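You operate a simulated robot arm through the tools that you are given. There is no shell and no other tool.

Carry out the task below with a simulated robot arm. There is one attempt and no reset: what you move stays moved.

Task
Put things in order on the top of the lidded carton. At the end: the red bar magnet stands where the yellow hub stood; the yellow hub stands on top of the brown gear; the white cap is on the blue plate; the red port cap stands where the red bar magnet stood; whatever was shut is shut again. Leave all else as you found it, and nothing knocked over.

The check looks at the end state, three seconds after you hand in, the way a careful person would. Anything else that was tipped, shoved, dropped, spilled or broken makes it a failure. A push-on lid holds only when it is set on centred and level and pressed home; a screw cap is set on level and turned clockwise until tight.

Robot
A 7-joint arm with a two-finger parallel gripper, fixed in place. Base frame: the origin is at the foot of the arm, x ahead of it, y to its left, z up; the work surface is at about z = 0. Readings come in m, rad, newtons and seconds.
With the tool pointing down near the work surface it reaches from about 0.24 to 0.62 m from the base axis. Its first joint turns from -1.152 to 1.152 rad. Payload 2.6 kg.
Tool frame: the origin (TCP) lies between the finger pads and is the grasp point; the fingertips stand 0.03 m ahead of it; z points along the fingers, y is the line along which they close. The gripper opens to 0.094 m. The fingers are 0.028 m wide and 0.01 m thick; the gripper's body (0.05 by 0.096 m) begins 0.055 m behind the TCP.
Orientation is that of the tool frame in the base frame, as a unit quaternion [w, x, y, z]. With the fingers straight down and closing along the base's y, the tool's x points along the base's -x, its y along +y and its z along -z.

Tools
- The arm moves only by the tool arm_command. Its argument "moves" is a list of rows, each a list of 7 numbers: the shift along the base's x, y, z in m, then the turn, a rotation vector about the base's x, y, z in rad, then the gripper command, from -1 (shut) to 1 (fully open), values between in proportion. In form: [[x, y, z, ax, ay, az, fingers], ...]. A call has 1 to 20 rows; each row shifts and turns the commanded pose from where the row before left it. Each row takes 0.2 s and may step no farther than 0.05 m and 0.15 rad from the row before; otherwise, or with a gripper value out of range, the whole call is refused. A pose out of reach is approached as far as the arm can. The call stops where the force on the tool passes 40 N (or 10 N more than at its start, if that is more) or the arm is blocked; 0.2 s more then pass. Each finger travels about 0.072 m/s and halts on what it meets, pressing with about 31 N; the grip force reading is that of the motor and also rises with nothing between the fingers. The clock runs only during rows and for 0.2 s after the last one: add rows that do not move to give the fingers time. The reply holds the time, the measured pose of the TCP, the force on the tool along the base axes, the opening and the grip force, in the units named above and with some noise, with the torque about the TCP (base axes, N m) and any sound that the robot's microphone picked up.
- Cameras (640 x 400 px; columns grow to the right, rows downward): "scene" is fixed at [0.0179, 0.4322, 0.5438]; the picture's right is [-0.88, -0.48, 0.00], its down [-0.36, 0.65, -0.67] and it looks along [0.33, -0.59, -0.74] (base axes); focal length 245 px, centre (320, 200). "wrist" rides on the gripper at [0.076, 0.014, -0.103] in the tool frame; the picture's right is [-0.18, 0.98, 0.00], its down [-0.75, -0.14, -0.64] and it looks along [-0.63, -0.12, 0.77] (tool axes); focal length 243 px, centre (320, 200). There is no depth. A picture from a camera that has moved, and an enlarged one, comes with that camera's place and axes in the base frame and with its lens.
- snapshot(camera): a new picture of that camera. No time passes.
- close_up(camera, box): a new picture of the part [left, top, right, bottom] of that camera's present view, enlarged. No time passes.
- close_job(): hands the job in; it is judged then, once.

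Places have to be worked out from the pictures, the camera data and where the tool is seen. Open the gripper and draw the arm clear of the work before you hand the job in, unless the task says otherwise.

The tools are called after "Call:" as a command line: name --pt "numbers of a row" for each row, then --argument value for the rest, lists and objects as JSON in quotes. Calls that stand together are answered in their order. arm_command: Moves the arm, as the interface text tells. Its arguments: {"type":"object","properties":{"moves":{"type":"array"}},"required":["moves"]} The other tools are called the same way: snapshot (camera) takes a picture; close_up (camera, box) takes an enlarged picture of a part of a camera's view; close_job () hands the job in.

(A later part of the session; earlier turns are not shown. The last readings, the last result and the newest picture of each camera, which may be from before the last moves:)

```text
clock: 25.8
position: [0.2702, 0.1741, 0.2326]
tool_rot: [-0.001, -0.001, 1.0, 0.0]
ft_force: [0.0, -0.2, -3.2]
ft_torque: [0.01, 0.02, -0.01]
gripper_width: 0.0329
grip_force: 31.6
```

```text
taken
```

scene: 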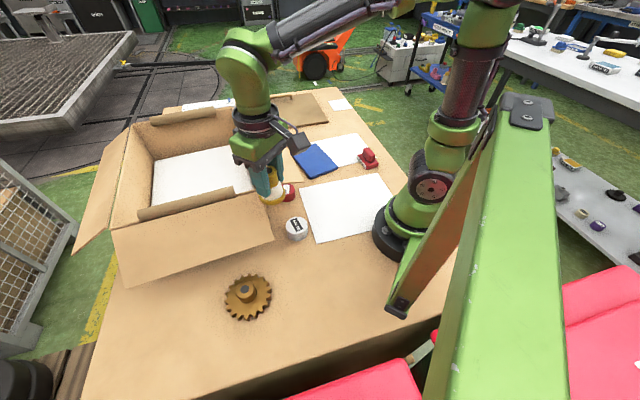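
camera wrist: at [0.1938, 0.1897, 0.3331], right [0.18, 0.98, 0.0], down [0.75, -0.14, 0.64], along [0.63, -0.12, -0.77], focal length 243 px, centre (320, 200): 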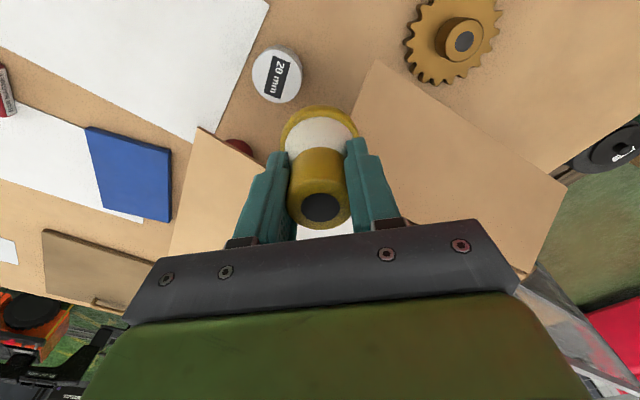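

The hub is still firmly held with almost no extra slip. Now the rest of the way to above the gear boss (0.254, 0.328), with a first smooth lowering to about 45 mm above the boss.

Call:
arm_command --pt "-0.0011 0.01 0 0 0 0 -1" --pt "-0.0022 0.02 0 0 0 0 -1" --pt "-0.0033 0.03 0 0 0 0 -1" --pt "-0.0033 0.03 0 0 0 0 -1" --pt "-0.0028 0.025 0 0 0 0 -1" --pt "-0.0022 0.02 0 0 0 0 -1" --pt "-0.0013 0.012 0 0 0 0 -1" --pt "-0.0008 0.0065 0 0 0 0 -1" --pt "0 0 -0.003 0 0 0 -1" --pt "0 0 -0.006 0 0 0 -1" --pt "0 0 -0.01 0 0 0 -1" --pt "0 0 -0.014 0 0 0 -1" --pt "0 0 -0.016 0 0 0 -1" --pt "0 0 -0.016 0 0 0 -1" --pt "0 0 -0.012 0 0 0 -1" --pt "0 0 -0.008 0 0 0 -1" --pt "0 0 -0.005 0 0 0 -1" --pt "0 0 -0.003 0 0 0 -1"

Call:
close_up --camera "wrist" --box '[200, 30, 440, 230]'

Call:
close_up --camera "scene" --box '[190, 220, 310, 330]'

```text
clock: 29.6
position: [0.2539, 0.3252, 0.1393]
tool_rot: [0.0, 0.0, 1.0, 0.0]
ft_force: [0.0, 0.4, -3.2]
ft_torque: [-0.01, -0.02, -0.02]
gripper_width: 0.0328
grip_force: 31.0
```

```text
2.00 times, centred on (320, 130) of wrist
camera zoom: at [0.1776, 0.3413, 0.241], right [0.18, 0.98, 0.0], down [0.75, -0.14, 0.64], along [0.63, -0.12, -0.77], focal length 485 px, centre (320, 340)
```

zoom: 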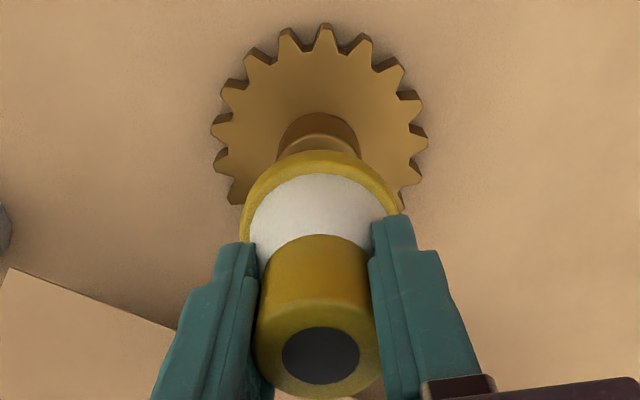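

```text
3.64 times, centred on (250, 275) of scene
camera zoom: at [0.0179, 0.4323, 0.5438], right [-0.88, -0.48, 0.0], down [-0.36, 0.65, -0.67], along [0.33, -0.59, -0.74], focal length 890 px, centre (574, -73)
```

zoom: 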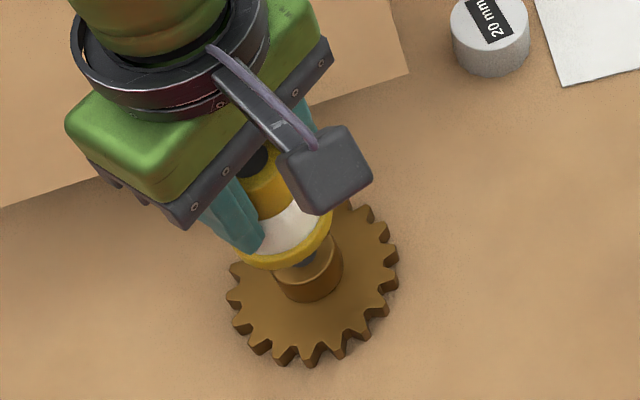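

The hub axis lines up with the gear axis to within about 1–2 mm. Lowering smoothly to just above the boss, then I'll feel for contact.

Call:
arm_command --pt "-0.0005 0.0005 -0.004 0 0 0 -1" --pt "0 0.0005 -0.008 0 0 0 -1" --pt "0 0 -0.01 0 0 0 -1" --pt "0 0 -0.007 0 0 0 -1" --pt "0 0 -0.003 0 0 0 -1" --pt "0 0 -0.002 0 0 0 -1"

Call:
close_up --camera "scene" --box '[200, 240, 300, 330]'

Call:
close_up --camera "wrist" --box '[200, 30, 440, 230]'

```text
clock: 31.0
position: [0.2538, 0.3269, 0.1064]
tool_rot: [0.0, -0.001, 1.0, 0.0]
ft_force: [-0.7, 0.5, -3.9]
ft_torque: [-0.02, -0.02, -0.01]
gripper_width: 0.0327
grip_force: 30.8
```

```text
4.44 times, centred on (250, 285) of scene
camera zoom: at [0.0179, 0.4323, 0.5438], right [-0.88, -0.48, 0.0], down [-0.36, 0.65, -0.67], along [0.33, -0.59, -0.74], focal length 1088 px, centre (631, -178)
```

zoom: 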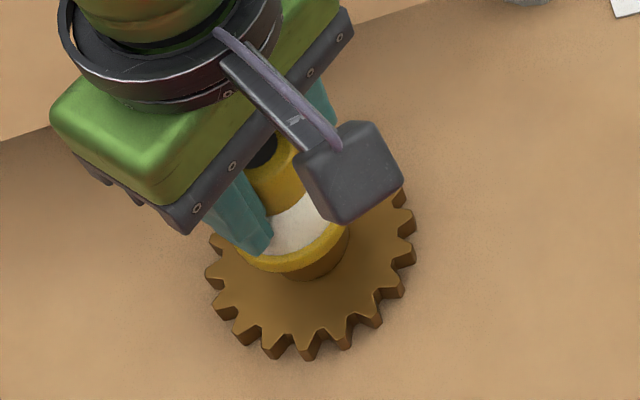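

```text
2.00 times, centred on (320, 130) of wrist
camera zoom: at [0.1767, 0.3419, 0.2077], right [0.18, 0.98, 0.0], down [0.75, -0.14, 0.64], along [0.63, -0.12, -0.77], focal length 485 px, centre (320, 340)
```

zoom: 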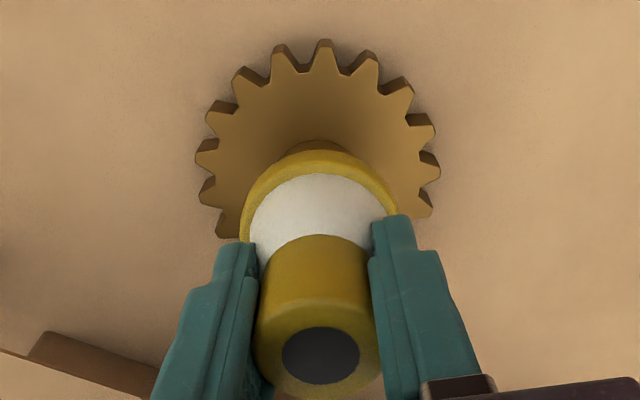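

About 10 mm to go by my estimate, and the load is still the full hub weight. Lowering in small steps.

Call:
arm_command --pt "0 0 -0.002 0 0 0 -1" --pt "0 0 -0.003 0 0 0 -1" --pt "0 0 -0.002 0 0 0 -1" --pt "0 0 -0.001 0 0 0 -1"

Call:
close_up --camera "scene" --box '[220, 270, 290, 320]'

```text
clock: 32.0
position: [0.2528, 0.328, 0.0973]
tool_rot: [0.0, 0.0, 1.0, 0.0]
ft_force: [0.7, 0.1, -2.7]
ft_torque: [-0.01, 0.03, -0.01]
gripper_width: 0.0327
grip_force: 31.3
```

```text
8.00 times, centred on (255, 295) of scene
camera zoom: at [0.0179, 0.4323, 0.5438], right [-0.88, -0.48, 0.0], down [-0.36, 0.65, -0.67], along [0.33, -0.59, -0.74], focal length 1958 px, centre (840, -560)
```

zoom: 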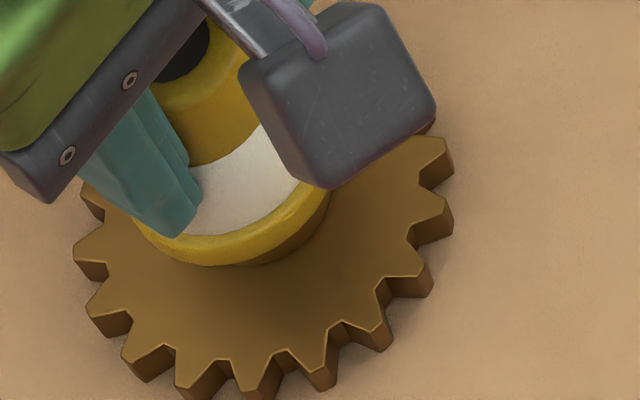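

The load dropped slightly, to 2.7 N. Continuing in 1 mm steps until it is taken up by the boss.

Call:
arm_command --pt "0 0 -0.001 0 0 0 -1" --pt "0 0 -0.001 0 0 0 -1" --pt "0 0 -0.001 0 0 0 -1"

```text
clock: 32.8
position: [0.2538, 0.3266, 0.0971]
tool_rot: [0.001, 0.001, 1.0, 0.001]
ft_force: [-3.5, -6.0, 17.0]
ft_torque: [-0.36, 0.15, -0.11]
gripper_width: 0.0327
grip_force: 31.0
```

Contact is clear: 17 N upward. I'll relax by 1 mm and look at how the hub sits before releasing.

Call:
arm_command --pt "0 0 0.001 0 0 0 -1" --pt "0 0 0 0 0 0 -1"

Call:
close_up --camera "scene" --box '[220, 260, 290, 310]'

Call:
close_up --camera "wrist" --box '[200, 30, 440, 230]'

```text
clock: 33.4
position: [0.2528, 0.3274, 0.0966]
tool_rot: [0.002, 0.0, 1.0, -0.001]
ft_force: [-3.2, -3.9, 14.9]
ft_torque: [-0.25, 0.01, -0.07]
gripper_width: 0.0325
grip_force: 30.7
```

```text
8.00 times, centred on (255, 285) of scene
camera zoom: at [0.0178, 0.4322, 0.5439], right [-0.88, -0.48, 0.0], down [-0.36, 0.65, -0.67], along [0.33, -0.59, -0.74], focal length 1958 px, centre (840, -480)
```

zoom: 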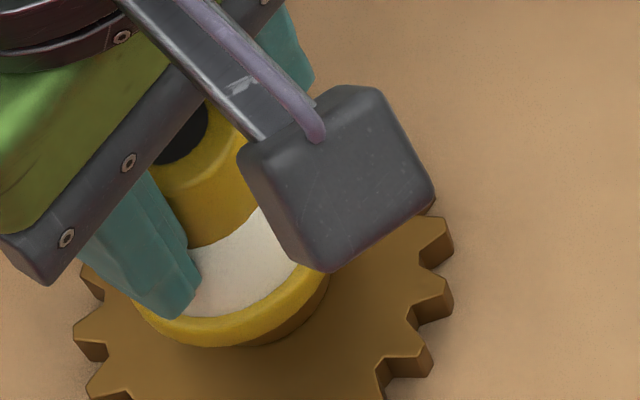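

```text
2.00 times, centred on (320, 130) of wrist
camera zoom: at [0.1771, 0.343, 0.1984], right [0.18, 0.98, 0.0], down [0.75, -0.14, 0.64], along [0.63, -0.12, -0.77], focal length 485 px, centre (320, 340)
```

zoom: 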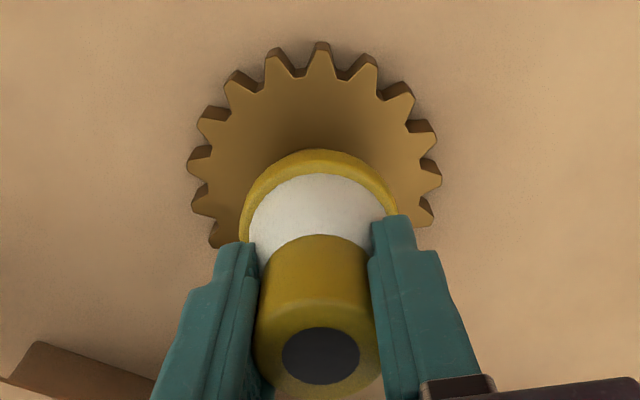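

The hub bottom sits on the boss, with the axis about 2 mm off toward +x/+y. I'll unload slightly, correct by 1.5 mm each way and set it down again gently.

Call:
arm_command --pt "0 0 0.002 0 0 0 -1" --pt "-0.0015 -0.0015 0.001 0 0 0 -1" --pt "0 0 0 0 0 0 -1"

Call:
close_up --camera "wrist" --box '[200, 30, 440, 230]'

```text
clock: 34.2
position: [0.2508, 0.3264, 0.0985]
tool_rot: [-0.001, -0.001, 1.0, 0.0]
ft_force: [-0.3, 0.3, -3.3]
ft_torque: [0.0, 0.01, 0.01]
gripper_width: 0.0324
grip_force: 30.7
```

```text
2.00 times, centred on (320, 130) of wrist
camera zoom: at [0.175, 0.3418, 0.2009], right [0.18, 0.98, 0.0], down [0.75, -0.14, 0.64], along [0.63, -0.12, -0.77], focal length 485 px, centre (320, 340)
```

zoom: 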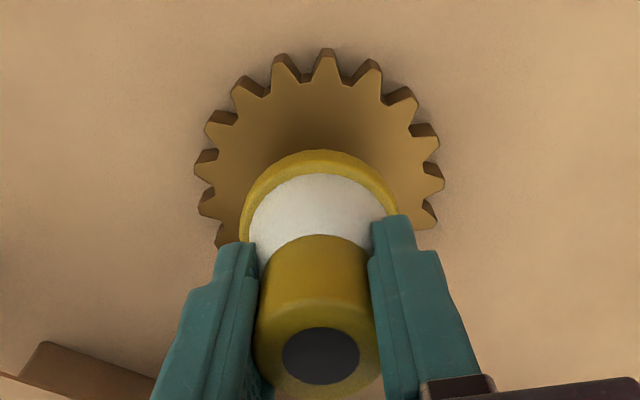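

Now gear and hub are centred on each other in the wrist view and the hub hangs free. Lowering 2 mm to just touch.

Call:
arm_command --pt "0 0 -0.001 0 0 0 -1" --pt "0 0 -0.001 0 0 0 -1" --pt "0 0 0 0 0 0 -1"

```text
clock: 35.0
position: [0.2505, 0.3258, 0.0973]
tool_rot: [0.001, 0.0, 1.0, 0.0]
ft_force: [0.2, 0.3, -3.4]
ft_torque: [0.01, 0.01, 0.01]
gripper_width: 0.0325
grip_force: 31.2
```

Not touching yet; another millimetre.

Call:
arm_command --pt "0 0 -0.001 0 0 0 -1" --pt "0 0 0 0 0 0 -1"

```text
clock: 35.6
position: [0.2506, 0.3264, 0.0971]
tool_rot: [0.0, 0.0, 1.0, 0.002]
ft_force: [-1.8, -1.7, 7.3]
ft_torque: [-0.16, -0.09, -0.05]
gripper_width: 0.0326
grip_force: 31.5
```

Light contact now, 7 N. Opening the fingers gradually to about 60 mm.

Call:
arm_command --pt "0 0 0 0 0 0 -0.25" --pt "0 0 0 0 0 0 -0.1" --pt "0 0 0 0 0 0 0.1" --pt "0 0 0 0 0 0 0.28" --pt "0 0 0 0 0 0 0.28"

Call:
close_up --camera "wrist" --box '[200, 30, 440, 230]'

Call:
close_up --camera "scene" --box '[210, 250, 290, 320]'

```text
clock: 36.8
position: [0.2515, 0.3246, 0.0959]
tool_rot: [0.0, 0.001, 1.0, 0.0]
ft_force: [-0.7, 0.4, -0.1]
ft_torque: [0.02, 0.02, 0.0]
gripper_width: 0.0603
grip_force: 0.0
```

```text
2.00 times, centred on (320, 130) of wrist
camera zoom: at [0.1748, 0.3413, 0.1978], right [0.18, 0.98, 0.0], down [0.75, -0.14, 0.64], along [0.63, -0.12, -0.77], focal length 485 px, centre (320, 340)
```

zoom: 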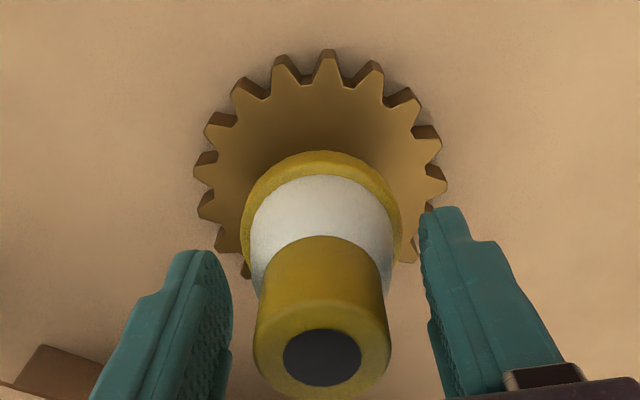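

```text
5.71 times, centred on (250, 285) of scene
camera zoom: at [0.0179, 0.4322, 0.5438], right [-0.88, -0.48, 0.0], down [-0.36, 0.65, -0.67], along [0.33, -0.59, -0.74], focal length 1398 px, centre (720, -286)
```

zoom: 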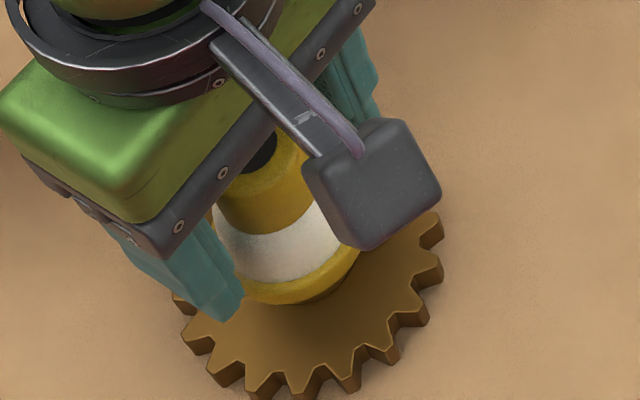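

The hub stands free on the boss. Raising the hand straight up, slowly at first.

Call:
arm_command --pt "0 0 0.005 0 0 0 0.28" --pt "0 0 0.015 0 0 0 0.28" --pt "0 0 0.03 0 0 0 0.28" --pt "0 0 0.045 0 0 0 0.28" --pt "0 0 0.045 0 0 0 0.28" --pt "0 0 0.04 0 0 0 0.28" --pt "0 0 0 0 0 0 1" --pt "0 0 0 0 0 0 1"

Call:
close_up --camera "scene" --box '[200, 240, 300, 330]'

Call:
snapshot --camera "wrist"

```text
clock: 38.6
position: [0.2521, 0.3251, 0.2742]
tool_rot: [0.0, 0.0, 1.0, 0.0]
ft_force: [-0.2, 0.1, 0.7]
ft_torque: [0.02, 0.03, 0.02]
gripper_width: 0.0941
grip_force: 0.1
```

```text
4.44 times, centred on (250, 285) of scene
camera zoom: at [0.0179, 0.4322, 0.5438], right [-0.88, -0.48, 0.0], down [-0.36, 0.65, -0.67], along [0.33, -0.59, -0.74], focal length 1088 px, centre (631, -178)
```

zoom: 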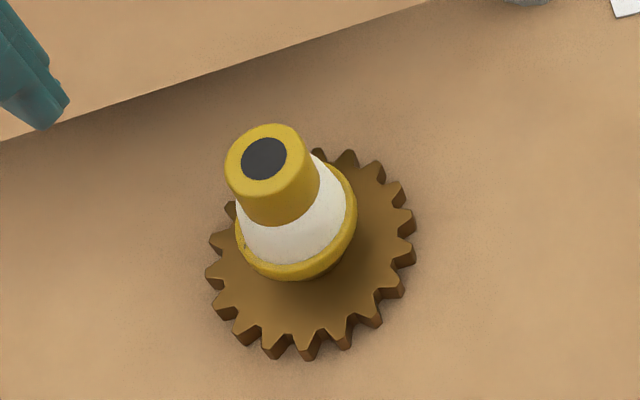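

```text
taken
camera wrist: at [0.1756, 0.3413, 0.3762], right [0.18, 0.98, 0.0], down [0.75, -0.14, 0.64], along [0.63, -0.12, -0.77], focal length 243 px, centre (320, 200)
```

wrist: 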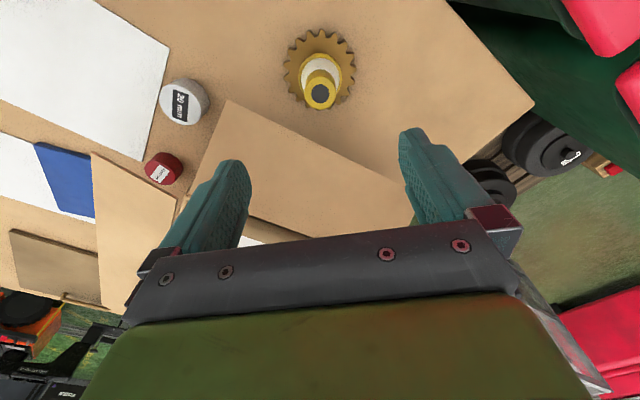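

The hub stands centred and upright on the gear boss. Next the magnet: its long side runs at about -40° in the base frame, so I'll move over it while turning the tool -40°, so that the fingers close across its narrow handle.

Call:
arm_command --pt "0.0054 -0.0393 0 0 0 0 1" --pt "0.0054 -0.0393 0 0 0 0 1" --pt "0.0054 -0.0393 0 0 0 0 1" --pt "0.0054 -0.0393 0 0 0 0 1" --pt "0.0054 -0.0393 0 0 0 0 1" --pt "0.0054 -0.0393 0 0 0 0 1" --pt "0.0054 -0.0393 0 0 0 0 1" --pt "-0.0128 -0.0393 -0.005 0 0 -0.1 1" --pt "-0.0128 -0.0393 -0.008 0 0 -0.1 1" --pt "-0.0128 -0.0393 -0.008 0 0 -0.1 1" --pt "-0.0128 -0.0393 -0.008 0 0 -0.1 1" --pt "-0.0128 -0.0393 -0.008 0 0 -0.1 1" --pt "-0.0128 -0.0393 -0.008 0 0 -0.1 1" --pt "-0.0128 -0.0393 -0.008 0 0 -0.098 1" --pt "0 0 0 0 0 0 1" --pt "0 0 0 0 0 0 1"

Call:
snapshot --camera "wrist"

Call:
snapshot --camera "scene"

```text
clock: 42.0
position: [0.199, -0.2247, 0.2255]
tool_rot: [-0.001, 0.342, 0.94, 0.0]
ft_force: [0.2, 0.1, 0.2]
ft_torque: [0.01, 0.02, 0.02]
gripper_width: 0.0937
grip_force: 0.1
```

```text
taken
camera wrist: at [0.1499, -0.1637, 0.3275], right [0.77, 0.63, 0.0], down [0.49, -0.59, 0.64], along [0.41, -0.5, -0.77], focal length 243 px, centre (320, 200)
```

wrist: 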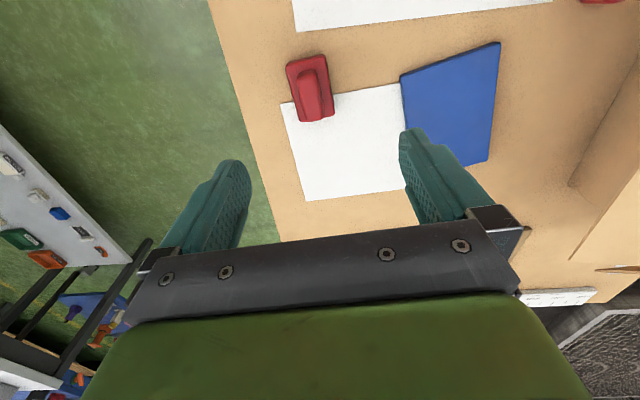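

```text
taken
```

scene: 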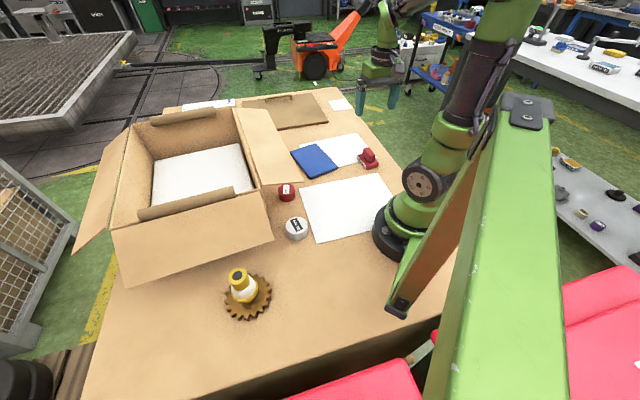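

Enlarging the magnet in this rotated view to fix its centre and angle.

Call:
close_up --camera "wrist" --box '[262, 40, 374, 140]'

Call:
close_up --camera "scene" --box '[345, 140, 393, 170]'

```text
4.00 times, centred on (318, 90) of wrist
camera zoom: at [0.1499, -0.1637, 0.3275], right [0.77, 0.63, 0.0], down [0.49, -0.59, 0.64], along [0.41, -0.5, -0.77], focal length 970 px, centre (328, 640)
```

zoom: 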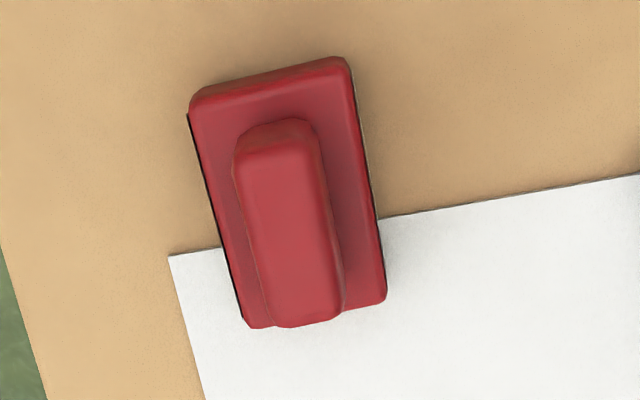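

```text
13.33 times, centred on (369, 155) of scene
camera zoom: at [0.0179, 0.4322, 0.5438], right [-0.88, -0.48, 0.0], down [-0.36, 0.65, -0.67], along [0.33, -0.59, -0.74], focal length 3263 px, centre (-333, 800)
```

zoom: 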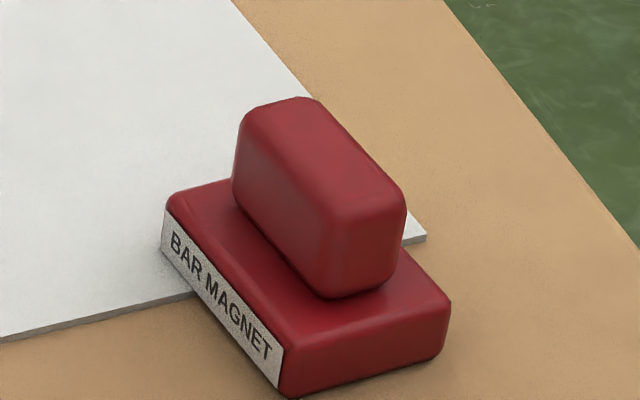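

The magnet's centre comes out at (0.197, -0.236), the handle runs at about -41° and its top is at z ≈ 0.047. Shifting over it and lowering with the fingers open.

Call:
arm_command --pt "-0.002 -0.0115 0 0 0 0 1" --pt "0 0 -0.04 0 0 0 1" --pt "0 0 -0.045 0 0 0 1" --pt "0 0 -0.04 0 0 0 1" --pt "0 0 -0.025 0 0 0 1" --pt "0 0 -0.01 0 0 0 1" --pt "0 0 0 0 0 0 1"

Call:
snapshot --camera "wrist"

Call:
close_up --camera "scene" --box '[335, 120, 415, 180]'

```text
clock: 43.6
position: [0.1984, -0.2354, 0.0625]
tool_rot: [-0.001, 0.341, 0.94, 0.0]
ft_force: [0.1, 1.0, 0.1]
ft_torque: [-0.01, 0.03, -0.01]
gripper_width: 0.0941
grip_force: 0.1
```

```text
taken
camera wrist: at [0.1499, -0.175, 0.1649], right [0.77, 0.64, 0.0], down [0.49, -0.59, 0.64], along [0.41, -0.5, -0.77], focal length 243 px, centre (320, 200)
```

wrist: 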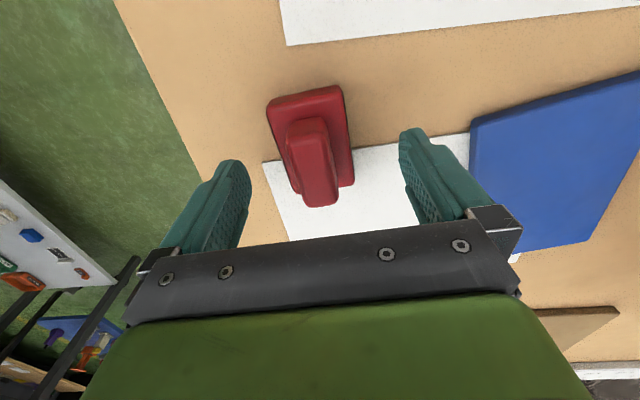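

```text
6.67 times, centred on (375, 150) of scene
camera zoom: at [0.0179, 0.4322, 0.5438], right [-0.88, -0.48, 0.0], down [-0.36, 0.65, -0.67], along [0.33, -0.59, -0.74], focal length 1632 px, centre (-47, 533)
```

zoom: 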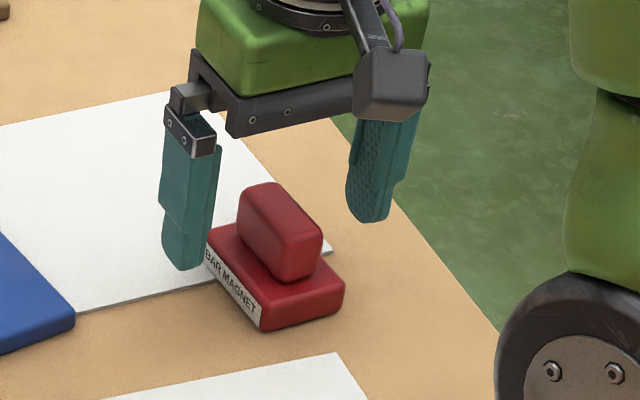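

Checking the alignment more closely before the last few millimetres.

Call:
close_up --camera "wrist" --box '[220, 70, 420, 230]'

```text
2.50 times, centred on (320, 150) of wrist
camera zoom: at [0.1499, -0.175, 0.1649], right [0.77, 0.64, 0.0], down [0.49, -0.59, 0.64], along [0.41, -0.5, -0.77], focal length 606 px, centre (320, 325)
```

zoom: 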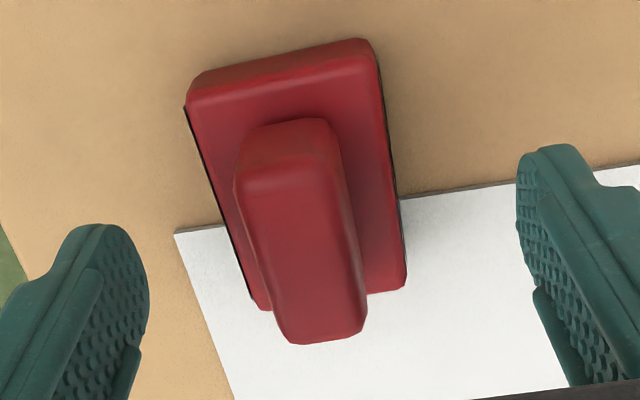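

The handle top centre is confirmed at (0.197, -0.236), within 3 mm of the TCP. Small correction, last 9 mm down, then close.

Call:
arm_command --pt "-0.002 -0.0013 -0.005 0 0 0 1" --pt "0 0 -0.004 0 0 0 1" --pt "0 0 0 0 0 0 0.4" --pt "0 0 0 0 0 0 0" --pt "0 0 0 0 0 0 -0.5" --pt "0 0 0 0 0 0 -1" --pt "0 0 0 0 0 0 -1" --pt "0 0 0 0 0 0 -1"

Call:
close_up --camera "wrist" --box '[220, 70, 420, 230]'

Call:
close_up --camera "scene" --box '[335, 120, 415, 180]'

```text
clock: 45.4
position: [0.1958, -0.2399, 0.0544]
tool_rot: [0.001, 0.342, 0.94, 0.0]
ft_force: [-1.8, -1.9, 15.1]
ft_torque: [0.03, 0.08, 0.04]
gripper_width: 0.0237
grip_force: 30.6
```

```text
2.50 times, centred on (320, 150) of wrist
camera zoom: at [0.1473, -0.1765, 0.1562], right [0.77, 0.64, 0.0], down [0.49, -0.59, 0.64], along [0.41, -0.5, -0.77], focal length 606 px, centre (320, 325)
```

zoom: 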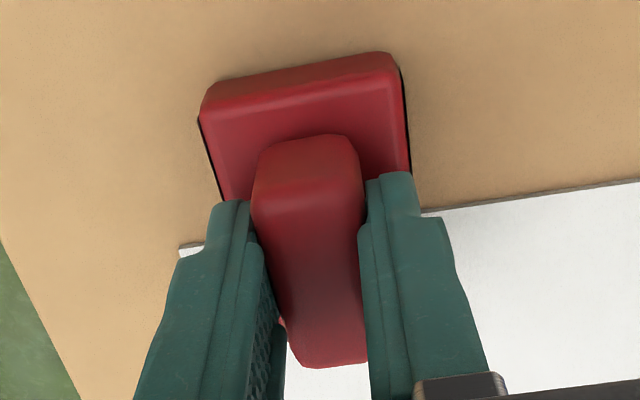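

```text
6.67 times, centred on (375, 150) of scene
camera zoom: at [0.0178, 0.4323, 0.5438], right [-0.88, -0.48, 0.0], down [-0.36, 0.65, -0.67], along [0.33, -0.59, -0.74], focal length 1632 px, centre (-47, 533)
```

zoom: 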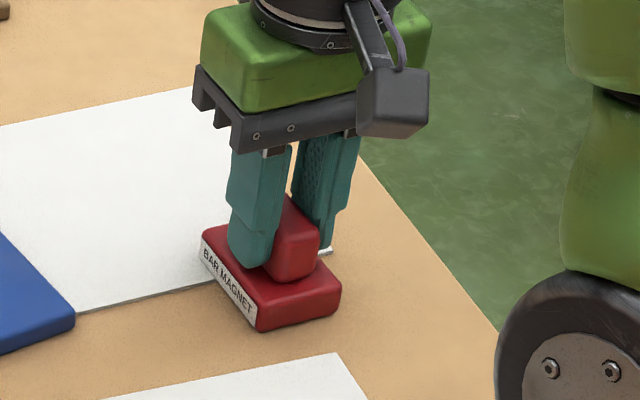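

The tips touch the base's top face (15 N), and the handle is gripped at 23.7 mm. Now a slow ramped lift of about 20 mm to judge weight and slip.

Call:
arm_command --pt "0 0 0.001 0 0 0 -1" --pt "0 0 0.002 0 0 0 -1" --pt "0 0 0.003 0 0 0 -1" --pt "0 0 0.004 0 0 0 -1" --pt "0 0 0.004 0 0 0 -1" --pt "0 0 0.003 0 0 0 -1" --pt "0 0 0.002 0 0 0 -1" --pt "0 0 0.001 0 0 0 -1"

Call:
close_up --camera "wrist" --box '[220, 70, 420, 230]'

Call:
close_up --camera "scene" --box '[335, 120, 415, 180]'

```text
clock: 47.2
position: [0.1956, -0.2383, 0.0737]
tool_rot: [0.0, 0.343, 0.939, 0.0]
ft_force: [0.5, -0.9, -1.6]
ft_torque: [-0.02, 0.03, -0.03]
gripper_width: 0.0238
grip_force: 30.9
```

```text
2.50 times, centred on (320, 150) of wrist
camera zoom: at [0.1459, -0.177, 0.1752], right [0.77, 0.64, 0.0], down [0.49, -0.59, 0.64], along [0.41, -0.5, -0.77], focal length 606 px, centre (320, 325)
```

zoom: 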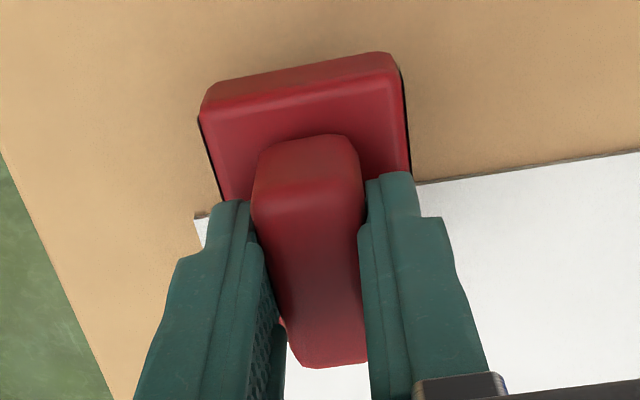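

```text
6.67 times, centred on (375, 150) of scene
camera zoom: at [0.0179, 0.4322, 0.5438], right [-0.88, -0.48, 0.0], down [-0.36, 0.65, -0.67], along [0.33, -0.59, -0.74], focal length 1632 px, centre (-47, 533)
```

zoom: 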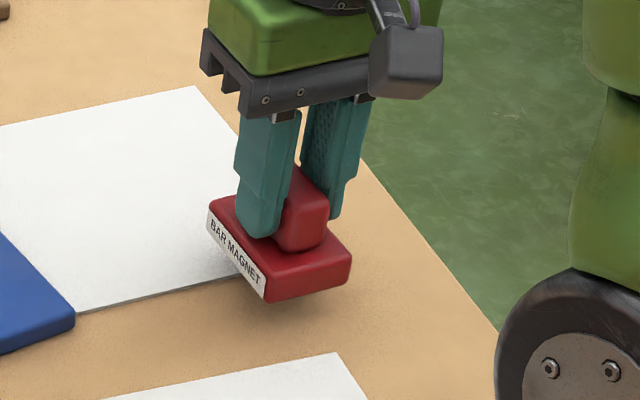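

No slip at all with the magnet (weight about 1.6 N). I'll carry it at low height to the hub's old place (0.3245, -0.366), keeping its orientation.

Call:
arm_command --pt "0.0051 -0.0052 0.004 0 0 0 -1" --pt "0.0103 -0.0104 0.006 0 0 0 -1" --pt "0.0154 -0.0156 0.002 0 0 0 -1" --pt "0.018 -0.0182 0 0 0 0 -1" --pt "0.018 -0.0182 0 0 0 0 -1" --pt "0.018 -0.0182 0 0 0 0 -1" --pt "0.0154 -0.0156 0 0 0 0 -1" --pt "0.0129 -0.013 0 0 0 0 -1" --pt "0.009 -0.0091 0 0 0 0 -1" --pt "0.0064 -0.0065 0 0 0 0 -1" --pt "0 0 0 0 0 0 -1"

Call:
close_up --camera "wrist" --box '[220, 70, 420, 230]'

Call:
close_up --camera "scene" --box '[310, 90, 400, 150]'

```text
clock: 49.6
position: [0.3245, -0.3691, 0.0866]
tool_rot: [0.0, 0.341, 0.94, 0.0]
ft_force: [0.0, -0.4, -2.2]
ft_torque: [-0.02, 0.04, 0.02]
gripper_width: 0.0239
grip_force: 31.2
```

```text
2.50 times, centred on (320, 150) of wrist
camera zoom: at [0.2766, -0.3082, 0.1879], right [0.77, 0.64, 0.0], down [0.49, -0.59, 0.64], along [0.41, -0.5, -0.77], focal length 606 px, centre (320, 325)
```

zoom: 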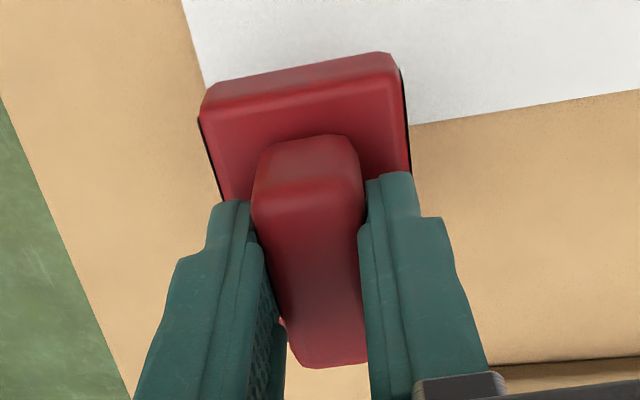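

```text
6.67 times, centred on (355, 120) of scene
camera zoom: at [0.0179, 0.4322, 0.5438], right [-0.88, -0.48, 0.0], down [-0.36, 0.65, -0.67], along [0.33, -0.59, -0.74], focal length 1632 px, centre (87, 733)
```

zoom: 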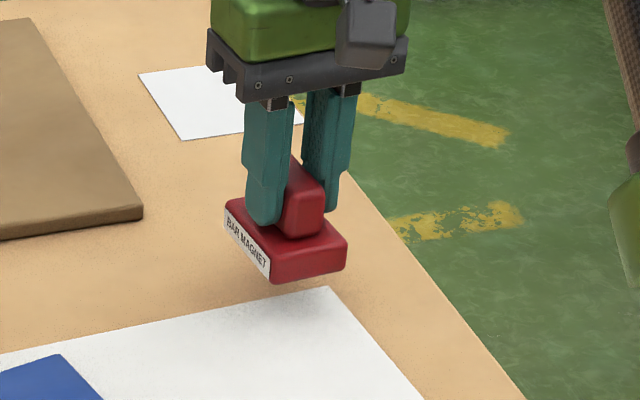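

TCP is at about (0.325, -0.368), so I'll correct 2 mm and lower by 28 mm, then feel for contact.

Call:
arm_command --pt "-0.0005 0.002 -0.003 0 0 0 -1" --pt "0 0 -0.006 0 0 0 -1" --pt "0 0 -0.008 0 0 0 -1" --pt "0 0 -0.006 0 0 0 -1" --pt "0 0 -0.003 0 0 0 -1" --pt "0 0 -0.002 0 0 0 -1" --pt "0 0 -0.001 0 0 0 -1"

```text
clock: 51.2
position: [0.3236, -0.3667, 0.0571]
tool_rot: [-0.001, 0.341, 0.94, -0.001]
ft_force: [-0.3, 0.0, -0.9]
ft_torque: [0.01, -0.02, -0.02]
gripper_width: 0.0237
grip_force: 31.2
```

Not yet touching (load about -1 N). Another 2 mm in small steps.

Call:
arm_command --pt "0 0 -0.001 0 0 0 -1" --pt "0 0 -0.001 0 0 0 -1" --pt "0 0 0 0 0 0 -1"

Call:
close_up --camera "scene" --box '[320, 100, 392, 148]'

```text
clock: 52.0
position: [0.3246, -0.3656, 0.0551]
tool_rot: [-0.001, 0.341, 0.94, 0.0]
ft_force: [0.6, -0.6, -1.1]
ft_torque: [-0.04, -0.01, 0.03]
gripper_width: 0.0233
grip_force: 30.9
```

```text
8.33 times, centred on (356, 124) of scene
camera zoom: at [0.0179, 0.4322, 0.5438], right [-0.88, -0.48, 0.0], down [-0.36, 0.65, -0.67], along [0.33, -0.59, -0.74], focal length 2039 px, centre (20, 833)
```

zoom: 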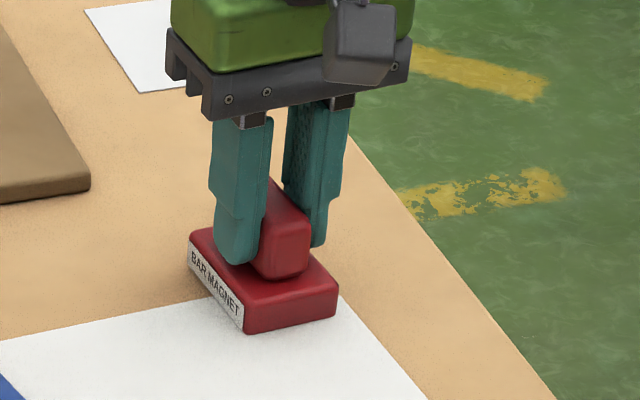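

Almost down; stepping the last millimetre or two until I read contact.

Call:
arm_command --pt "0 0 -0.001 0 0 0 -1" --pt "0 0 0 0 0 0 -1"

```text
clock: 52.6
position: [0.3255, -0.3661, 0.0547]
tool_rot: [0.0, 0.342, 0.94, 0.0]
ft_force: [-0.5, 2.8, 12.6]
ft_torque: [0.18, 0.18, 0.03]
gripper_width: 0.0236
grip_force: 30.9
```

Contact at 12.6 N. Easing off half a millimetre and opening gradually.

Call:
arm_command --pt "0 0 0.0005 0 0 0 -1" --pt "0 0 0 0 0 0 -0.45" --pt "0 0 0 0 0 0 -0.3" --pt "0 0 0 0 0 0 0" --pt "0 0 0 0 0 0 0.5" --pt "0 0 0 0 0 0 0.5" --pt "0 0 0.005 0 0 0 0.5" --pt "0 0 0.015 0 0 0 0.5" --pt "0 0 0.03 0 0 0 0.7" --pt "0 0 0.04 0 0 0 1" --pt "0 0 0.045 0 0 0 1" --pt "0 0 0.045 0 0 0 1" --pt "0 0 0 0 0 0 1"

Call:
close_up --camera "scene" --box '[320, 100, 392, 148]'

Call:
snapshot --camera "wrist"

```text
clock: 55.4
position: [0.3218, -0.3662, 0.2378]
tool_rot: [0.001, 0.341, 0.94, -0.001]
ft_force: [-0.2, -0.3, 0.2]
ft_torque: [-0.01, 0.01, 0.0]
gripper_width: 0.0938
grip_force: 0.1
```

```text
8.33 times, centred on (356, 124) of scene
camera zoom: at [0.0179, 0.4322, 0.5438], right [-0.88, -0.48, 0.0], down [-0.36, 0.65, -0.67], along [0.33, -0.59, -0.74], focal length 2039 px, centre (20, 833)
```

zoom: 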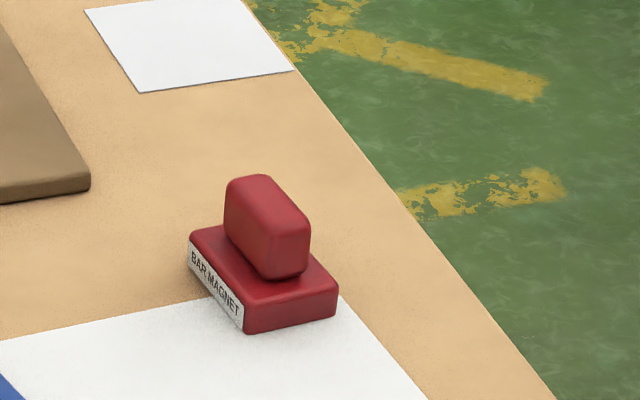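

```text
taken
camera wrist: at [0.2729, -0.3042, 0.3379], right [0.77, 0.64, 0.0], down [0.49, -0.59, 0.64], along [0.41, -0.5, -0.77], focal length 243 px, centre (320, 200)
```

wrist: 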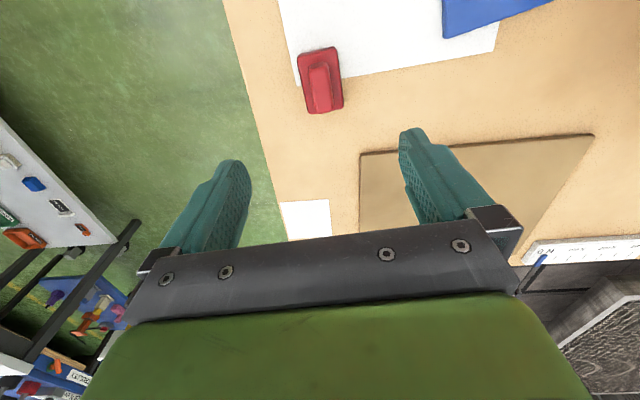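

The magnet stands where the hub was. Next is the port cap, which sits about 24 mm under the flap edge. I need the hand tilted about 40°, leaning away from the flap, with the fingers closing parallel to the flap edge. I'll take that orientation in free space first.

Call:
arm_command --pt "-0.0047 0.0251 0.001 0 0 0.1428 1" --pt "-0.0047 0.0251 0.001 0 0 0.1428 1" --pt "-0.0047 0.0251 0.001 0 0 0.1428 1" --pt "-0.0047 0.0251 0.001 0 0 0.1428 1" --pt "-0.0047 0.0251 0.001 0 0 0.1428 1" --pt "-0.0047 0.0251 0.001 0 0 0.1428 1" --pt "-0.0047 0.0251 0.001 0 0 0.1428 1" --pt "-0.0047 0.0251 0.001 0 0 0.1428 1" --pt "-0.0047 0.0251 0.001 0 0 0.1428 1" --pt "-0.0047 0.0251 0.001 0 0 0.1428 1" --pt "-0.0047 0.0251 0.001 0 0 0.1428 1" --pt "0 0 0 0.1069 -0.0898 0 1" --pt "0 0 0 0.1069 -0.0898 0 1" --pt "0 0 0 0.1069 -0.0898 0 1" --pt "0 0 0 0.1069 -0.0898 0 1" --pt "0 0 0 0.1069 -0.0898 0 1" --pt "0 0 0 0 0 0 1" --pt "0 0 0 0 0 0 1"

Call:
snapshot --camera "wrist"

Call:
snapshot --camera "scene"

```text
clock: 59.2
position: [0.2719, -0.0894, 0.2463]
tool_rot: [0.31, -0.398, 0.851, 0.144]
ft_force: [0.4, -1.0, -0.7]
ft_torque: [-0.01, 0.02, -0.01]
gripper_width: 0.0942
grip_force: 0.1
```

```text
taken
camera wrist: at [0.1816, -0.1747, 0.2747], right [-0.66, 0.74, 0.12], down [0.21, 0.04, 0.98], along [0.72, 0.67, -0.18], focal length 243 px, centre (320, 200)
```

wrist: 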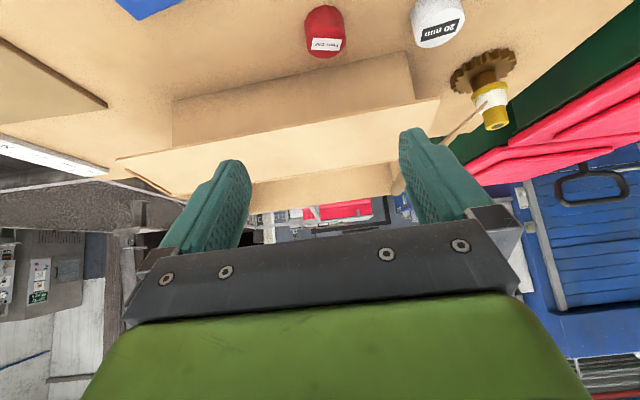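

```text
taken
```

scene: 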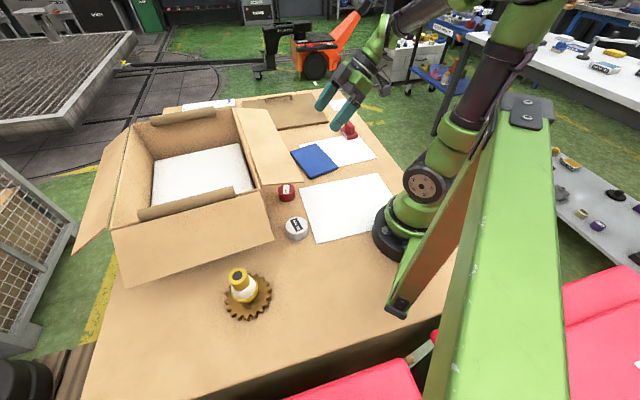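

The tilted pose is reached exactly, and the flap corner and port cap project where I predicted. I'll go to a pre-grasp point about 70 mm in front of the cap on the open side and come down there.

Call:
arm_command --pt "0.0105 0.0265 0 0 0 0 1" --pt "0.0105 0.0265 0 0 0 0 1" --pt "0 0 -0.04 0 0 0 1" --pt "0 0 -0.045 0 0 0 1" --pt "0 0 -0.045 0 0 0 1" --pt "0 0 -0.04 0 0 0 1" --pt "0 0 -0.02 0 0 0 1" --pt "0 0 0 0 0 0 1"

Call:
snapshot --camera "wrist"

Call:
close_up --camera "scene" --box '[250, 130, 410, 230]'

```text
clock: 61.0
position: [0.2914, -0.0376, 0.0551]
tool_rot: [0.31, -0.397, 0.852, 0.144]
ft_force: [1.2, -0.4, -0.1]
ft_torque: [0.0, -0.01, -0.02]
gripper_width: 0.094
grip_force: 0.0
```

```text
taken
camera wrist: at [0.2003, -0.123, 0.0845], right [-0.66, 0.74, 0.12], down [0.21, 0.04, 0.98], along [0.72, 0.67, -0.18], focal length 243 px, centre (320, 200)
```

wrist: 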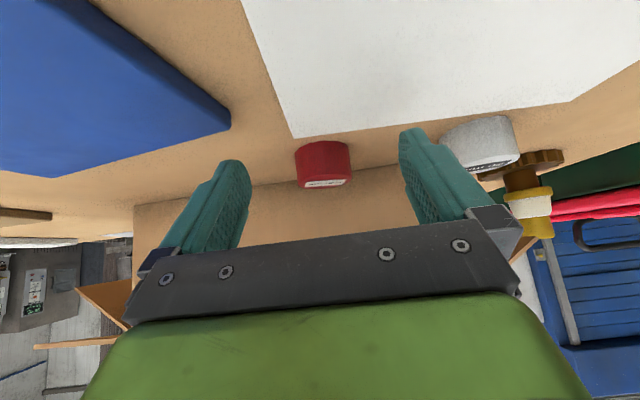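

```text
4.00 times, centred on (330, 180) of scene
camera zoom: at [0.0179, 0.4322, 0.5438], right [-0.88, -0.48, 0.0], down [-0.36, 0.65, -0.67], along [0.33, -0.59, -0.74], focal length 979 px, centre (280, 280)
```

zoom: 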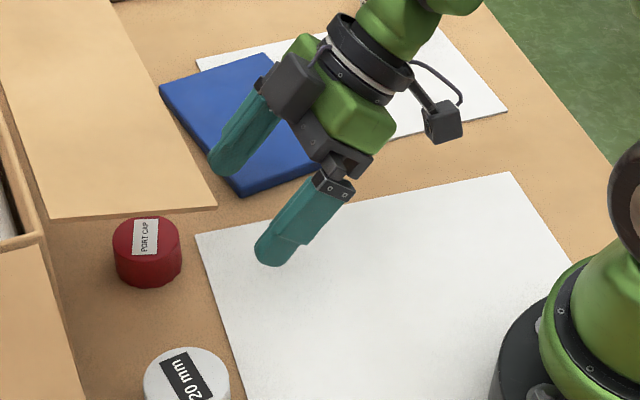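

The scene view shows a dark motor housing on the flap side of the gripper body. At 40° tilt it would come too close to the flap edge. I'll add 6° of tilt here, in the open, then lower to z ≈ 0.036 and move part of the way in.

Call:
arm_command --pt "0 0 0 0.0804 -0.0675 0 1" --pt "0 0 -0.01 0 0 0 1" --pt "0 0 -0.008 0 0 0 1" --pt "0.0096 0.0115 0 0 0 0 1" --pt "0.0096 0.0115 0 0 0 0 1" --pt "0 0 0 0 0 0 1"

Call:
snapshot --camera "wrist"

Call:
close_up --camera "scene" --box '[250, 130, 410, 230]'

```text
clock: 62.4
position: [0.3113, -0.0147, 0.0377]
tool_rot: [0.355, -0.388, 0.834, 0.164]
ft_force: [-0.1, 0.0, -0.3]
ft_torque: [-0.04, -0.01, 0.01]
gripper_width: 0.0941
grip_force: 0.1
```

```text
taken
camera wrist: at [0.2193, -0.1005, 0.0534], right [-0.67, 0.73, 0.13], down [0.15, -0.04, 0.99], along [0.73, 0.68, -0.08], focal length 243 px, centre (320, 200)
```

wrist: 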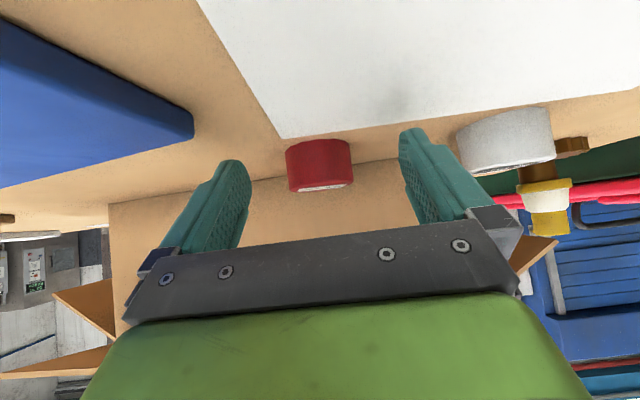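

```text
4.00 times, centred on (330, 180) of scene
camera zoom: at [0.0179, 0.4322, 0.5438], right [-0.88, -0.48, 0.0], down [-0.36, 0.65, -0.67], along [0.33, -0.59, -0.74], focal length 979 px, centre (280, 280)
```

zoom: 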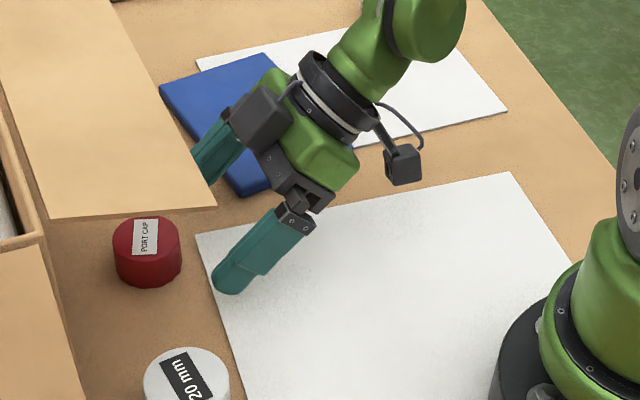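

Alignment is good: the cap is centred between the fingers and the housing stays about 1 cm outside the flap edge by my reckoning. Moving in another 30 mm in small steps, 2 mm lower, then checking.

Call:
arm_command --pt "0.0064 0.0077 -0.001 0 0 0 1" --pt "0.0064 0.0077 -0.001 0 0 0 1" --pt "0.0064 0.0077 0 0 0 0 1" --pt "0 0 0 0 0 0 1"

Call:
snapshot --camera "wrist"

Call:
close_up --camera "scene" --box '[260, 140, 356, 200]'

```text
clock: 63.4
position: [0.3316, 0.0088, 0.0375]
tool_rot: [0.354, -0.39, 0.834, 0.165]
ft_force: [-0.4, 0.0, 0.5]
ft_torque: [-0.02, -0.03, -0.01]
gripper_width: 0.0937
grip_force: 0.0
```

```text
taken
camera wrist: at [0.2388, -0.0776, 0.0533], right [-0.67, 0.73, 0.13], down [0.15, -0.04, 0.99], along [0.73, 0.68, -0.08], focal length 243 px, centre (320, 200)
```

wrist: 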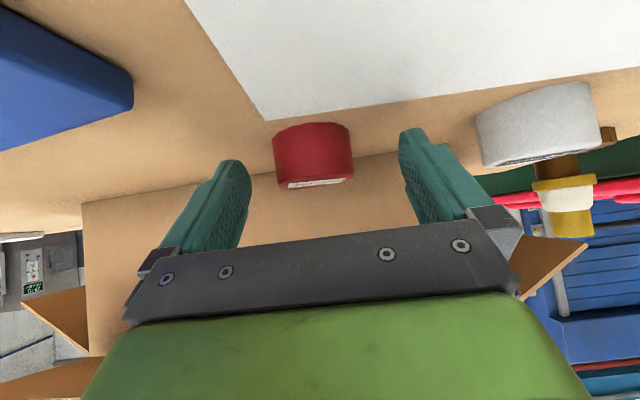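

```text
6.67 times, centred on (308, 170) of scene
camera zoom: at [0.0179, 0.4322, 0.5438], right [-0.88, -0.48, 0.0], down [-0.36, 0.65, -0.67], along [0.33, -0.59, -0.74], focal length 1632 px, centre (400, 400)
```

zoom: 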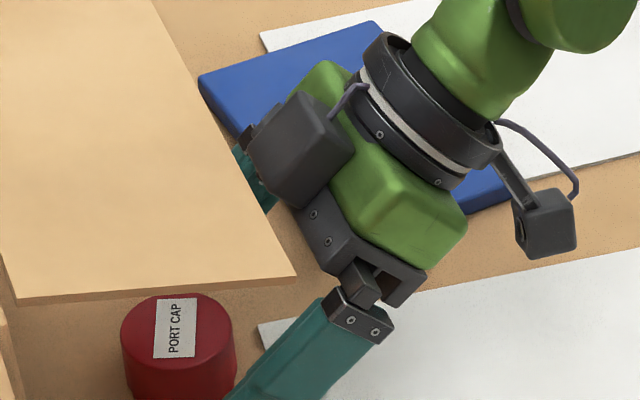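

The housing corners work out to be at z ≤ 0.12 and still outside the flap edge, so another 10 mm is safe. Moving in, slightly lower, then checking before closing.

Call:
arm_command --pt "0.0032 0.0039 -0.001 0 0 0 1" --pt "0.0032 0.0039 -0.001 0 0 0 1" --pt "0 0 0 0 0 0 1"

Call:
close_up --camera "wrist" --box '[200, 80, 440, 230]'

Call:
close_up --camera "scene" --box '[260, 140, 356, 200]'

```text
clock: 64.2
position: [0.3378, 0.0156, 0.0391]
tool_rot: [0.354, -0.389, 0.834, 0.165]
ft_force: [0.4, 0.3, 0.8]
ft_torque: [0.0, -0.03, 0.0]
gripper_width: 0.094
grip_force: 0.0
out of reach, approached as far as the arm can: row 1
```

```text
2.67 times, centred on (320, 155) of wrist
camera zoom: at [0.2453, -0.0711, 0.0543], right [-0.67, 0.73, 0.13], down [0.15, -0.04, 0.99], along [0.73, 0.68, -0.08], focal length 647 px, centre (320, 320)
```

zoom: 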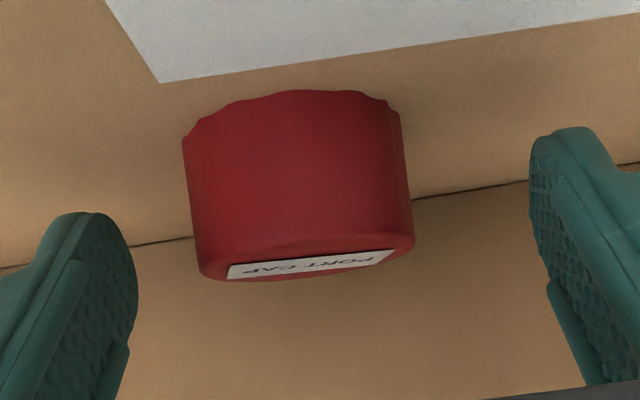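

```text
6.67 times, centred on (308, 170) of scene
camera zoom: at [0.0179, 0.4322, 0.5438], right [-0.88, -0.48, 0.0], down [-0.36, 0.65, -0.67], along [0.33, -0.59, -0.74], focal length 1632 px, centre (400, 400)
```

zoom: 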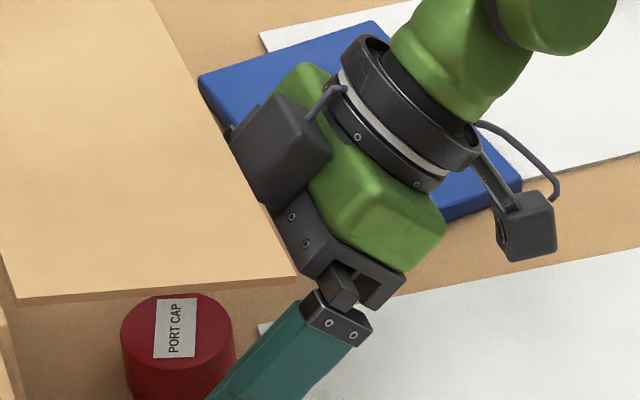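

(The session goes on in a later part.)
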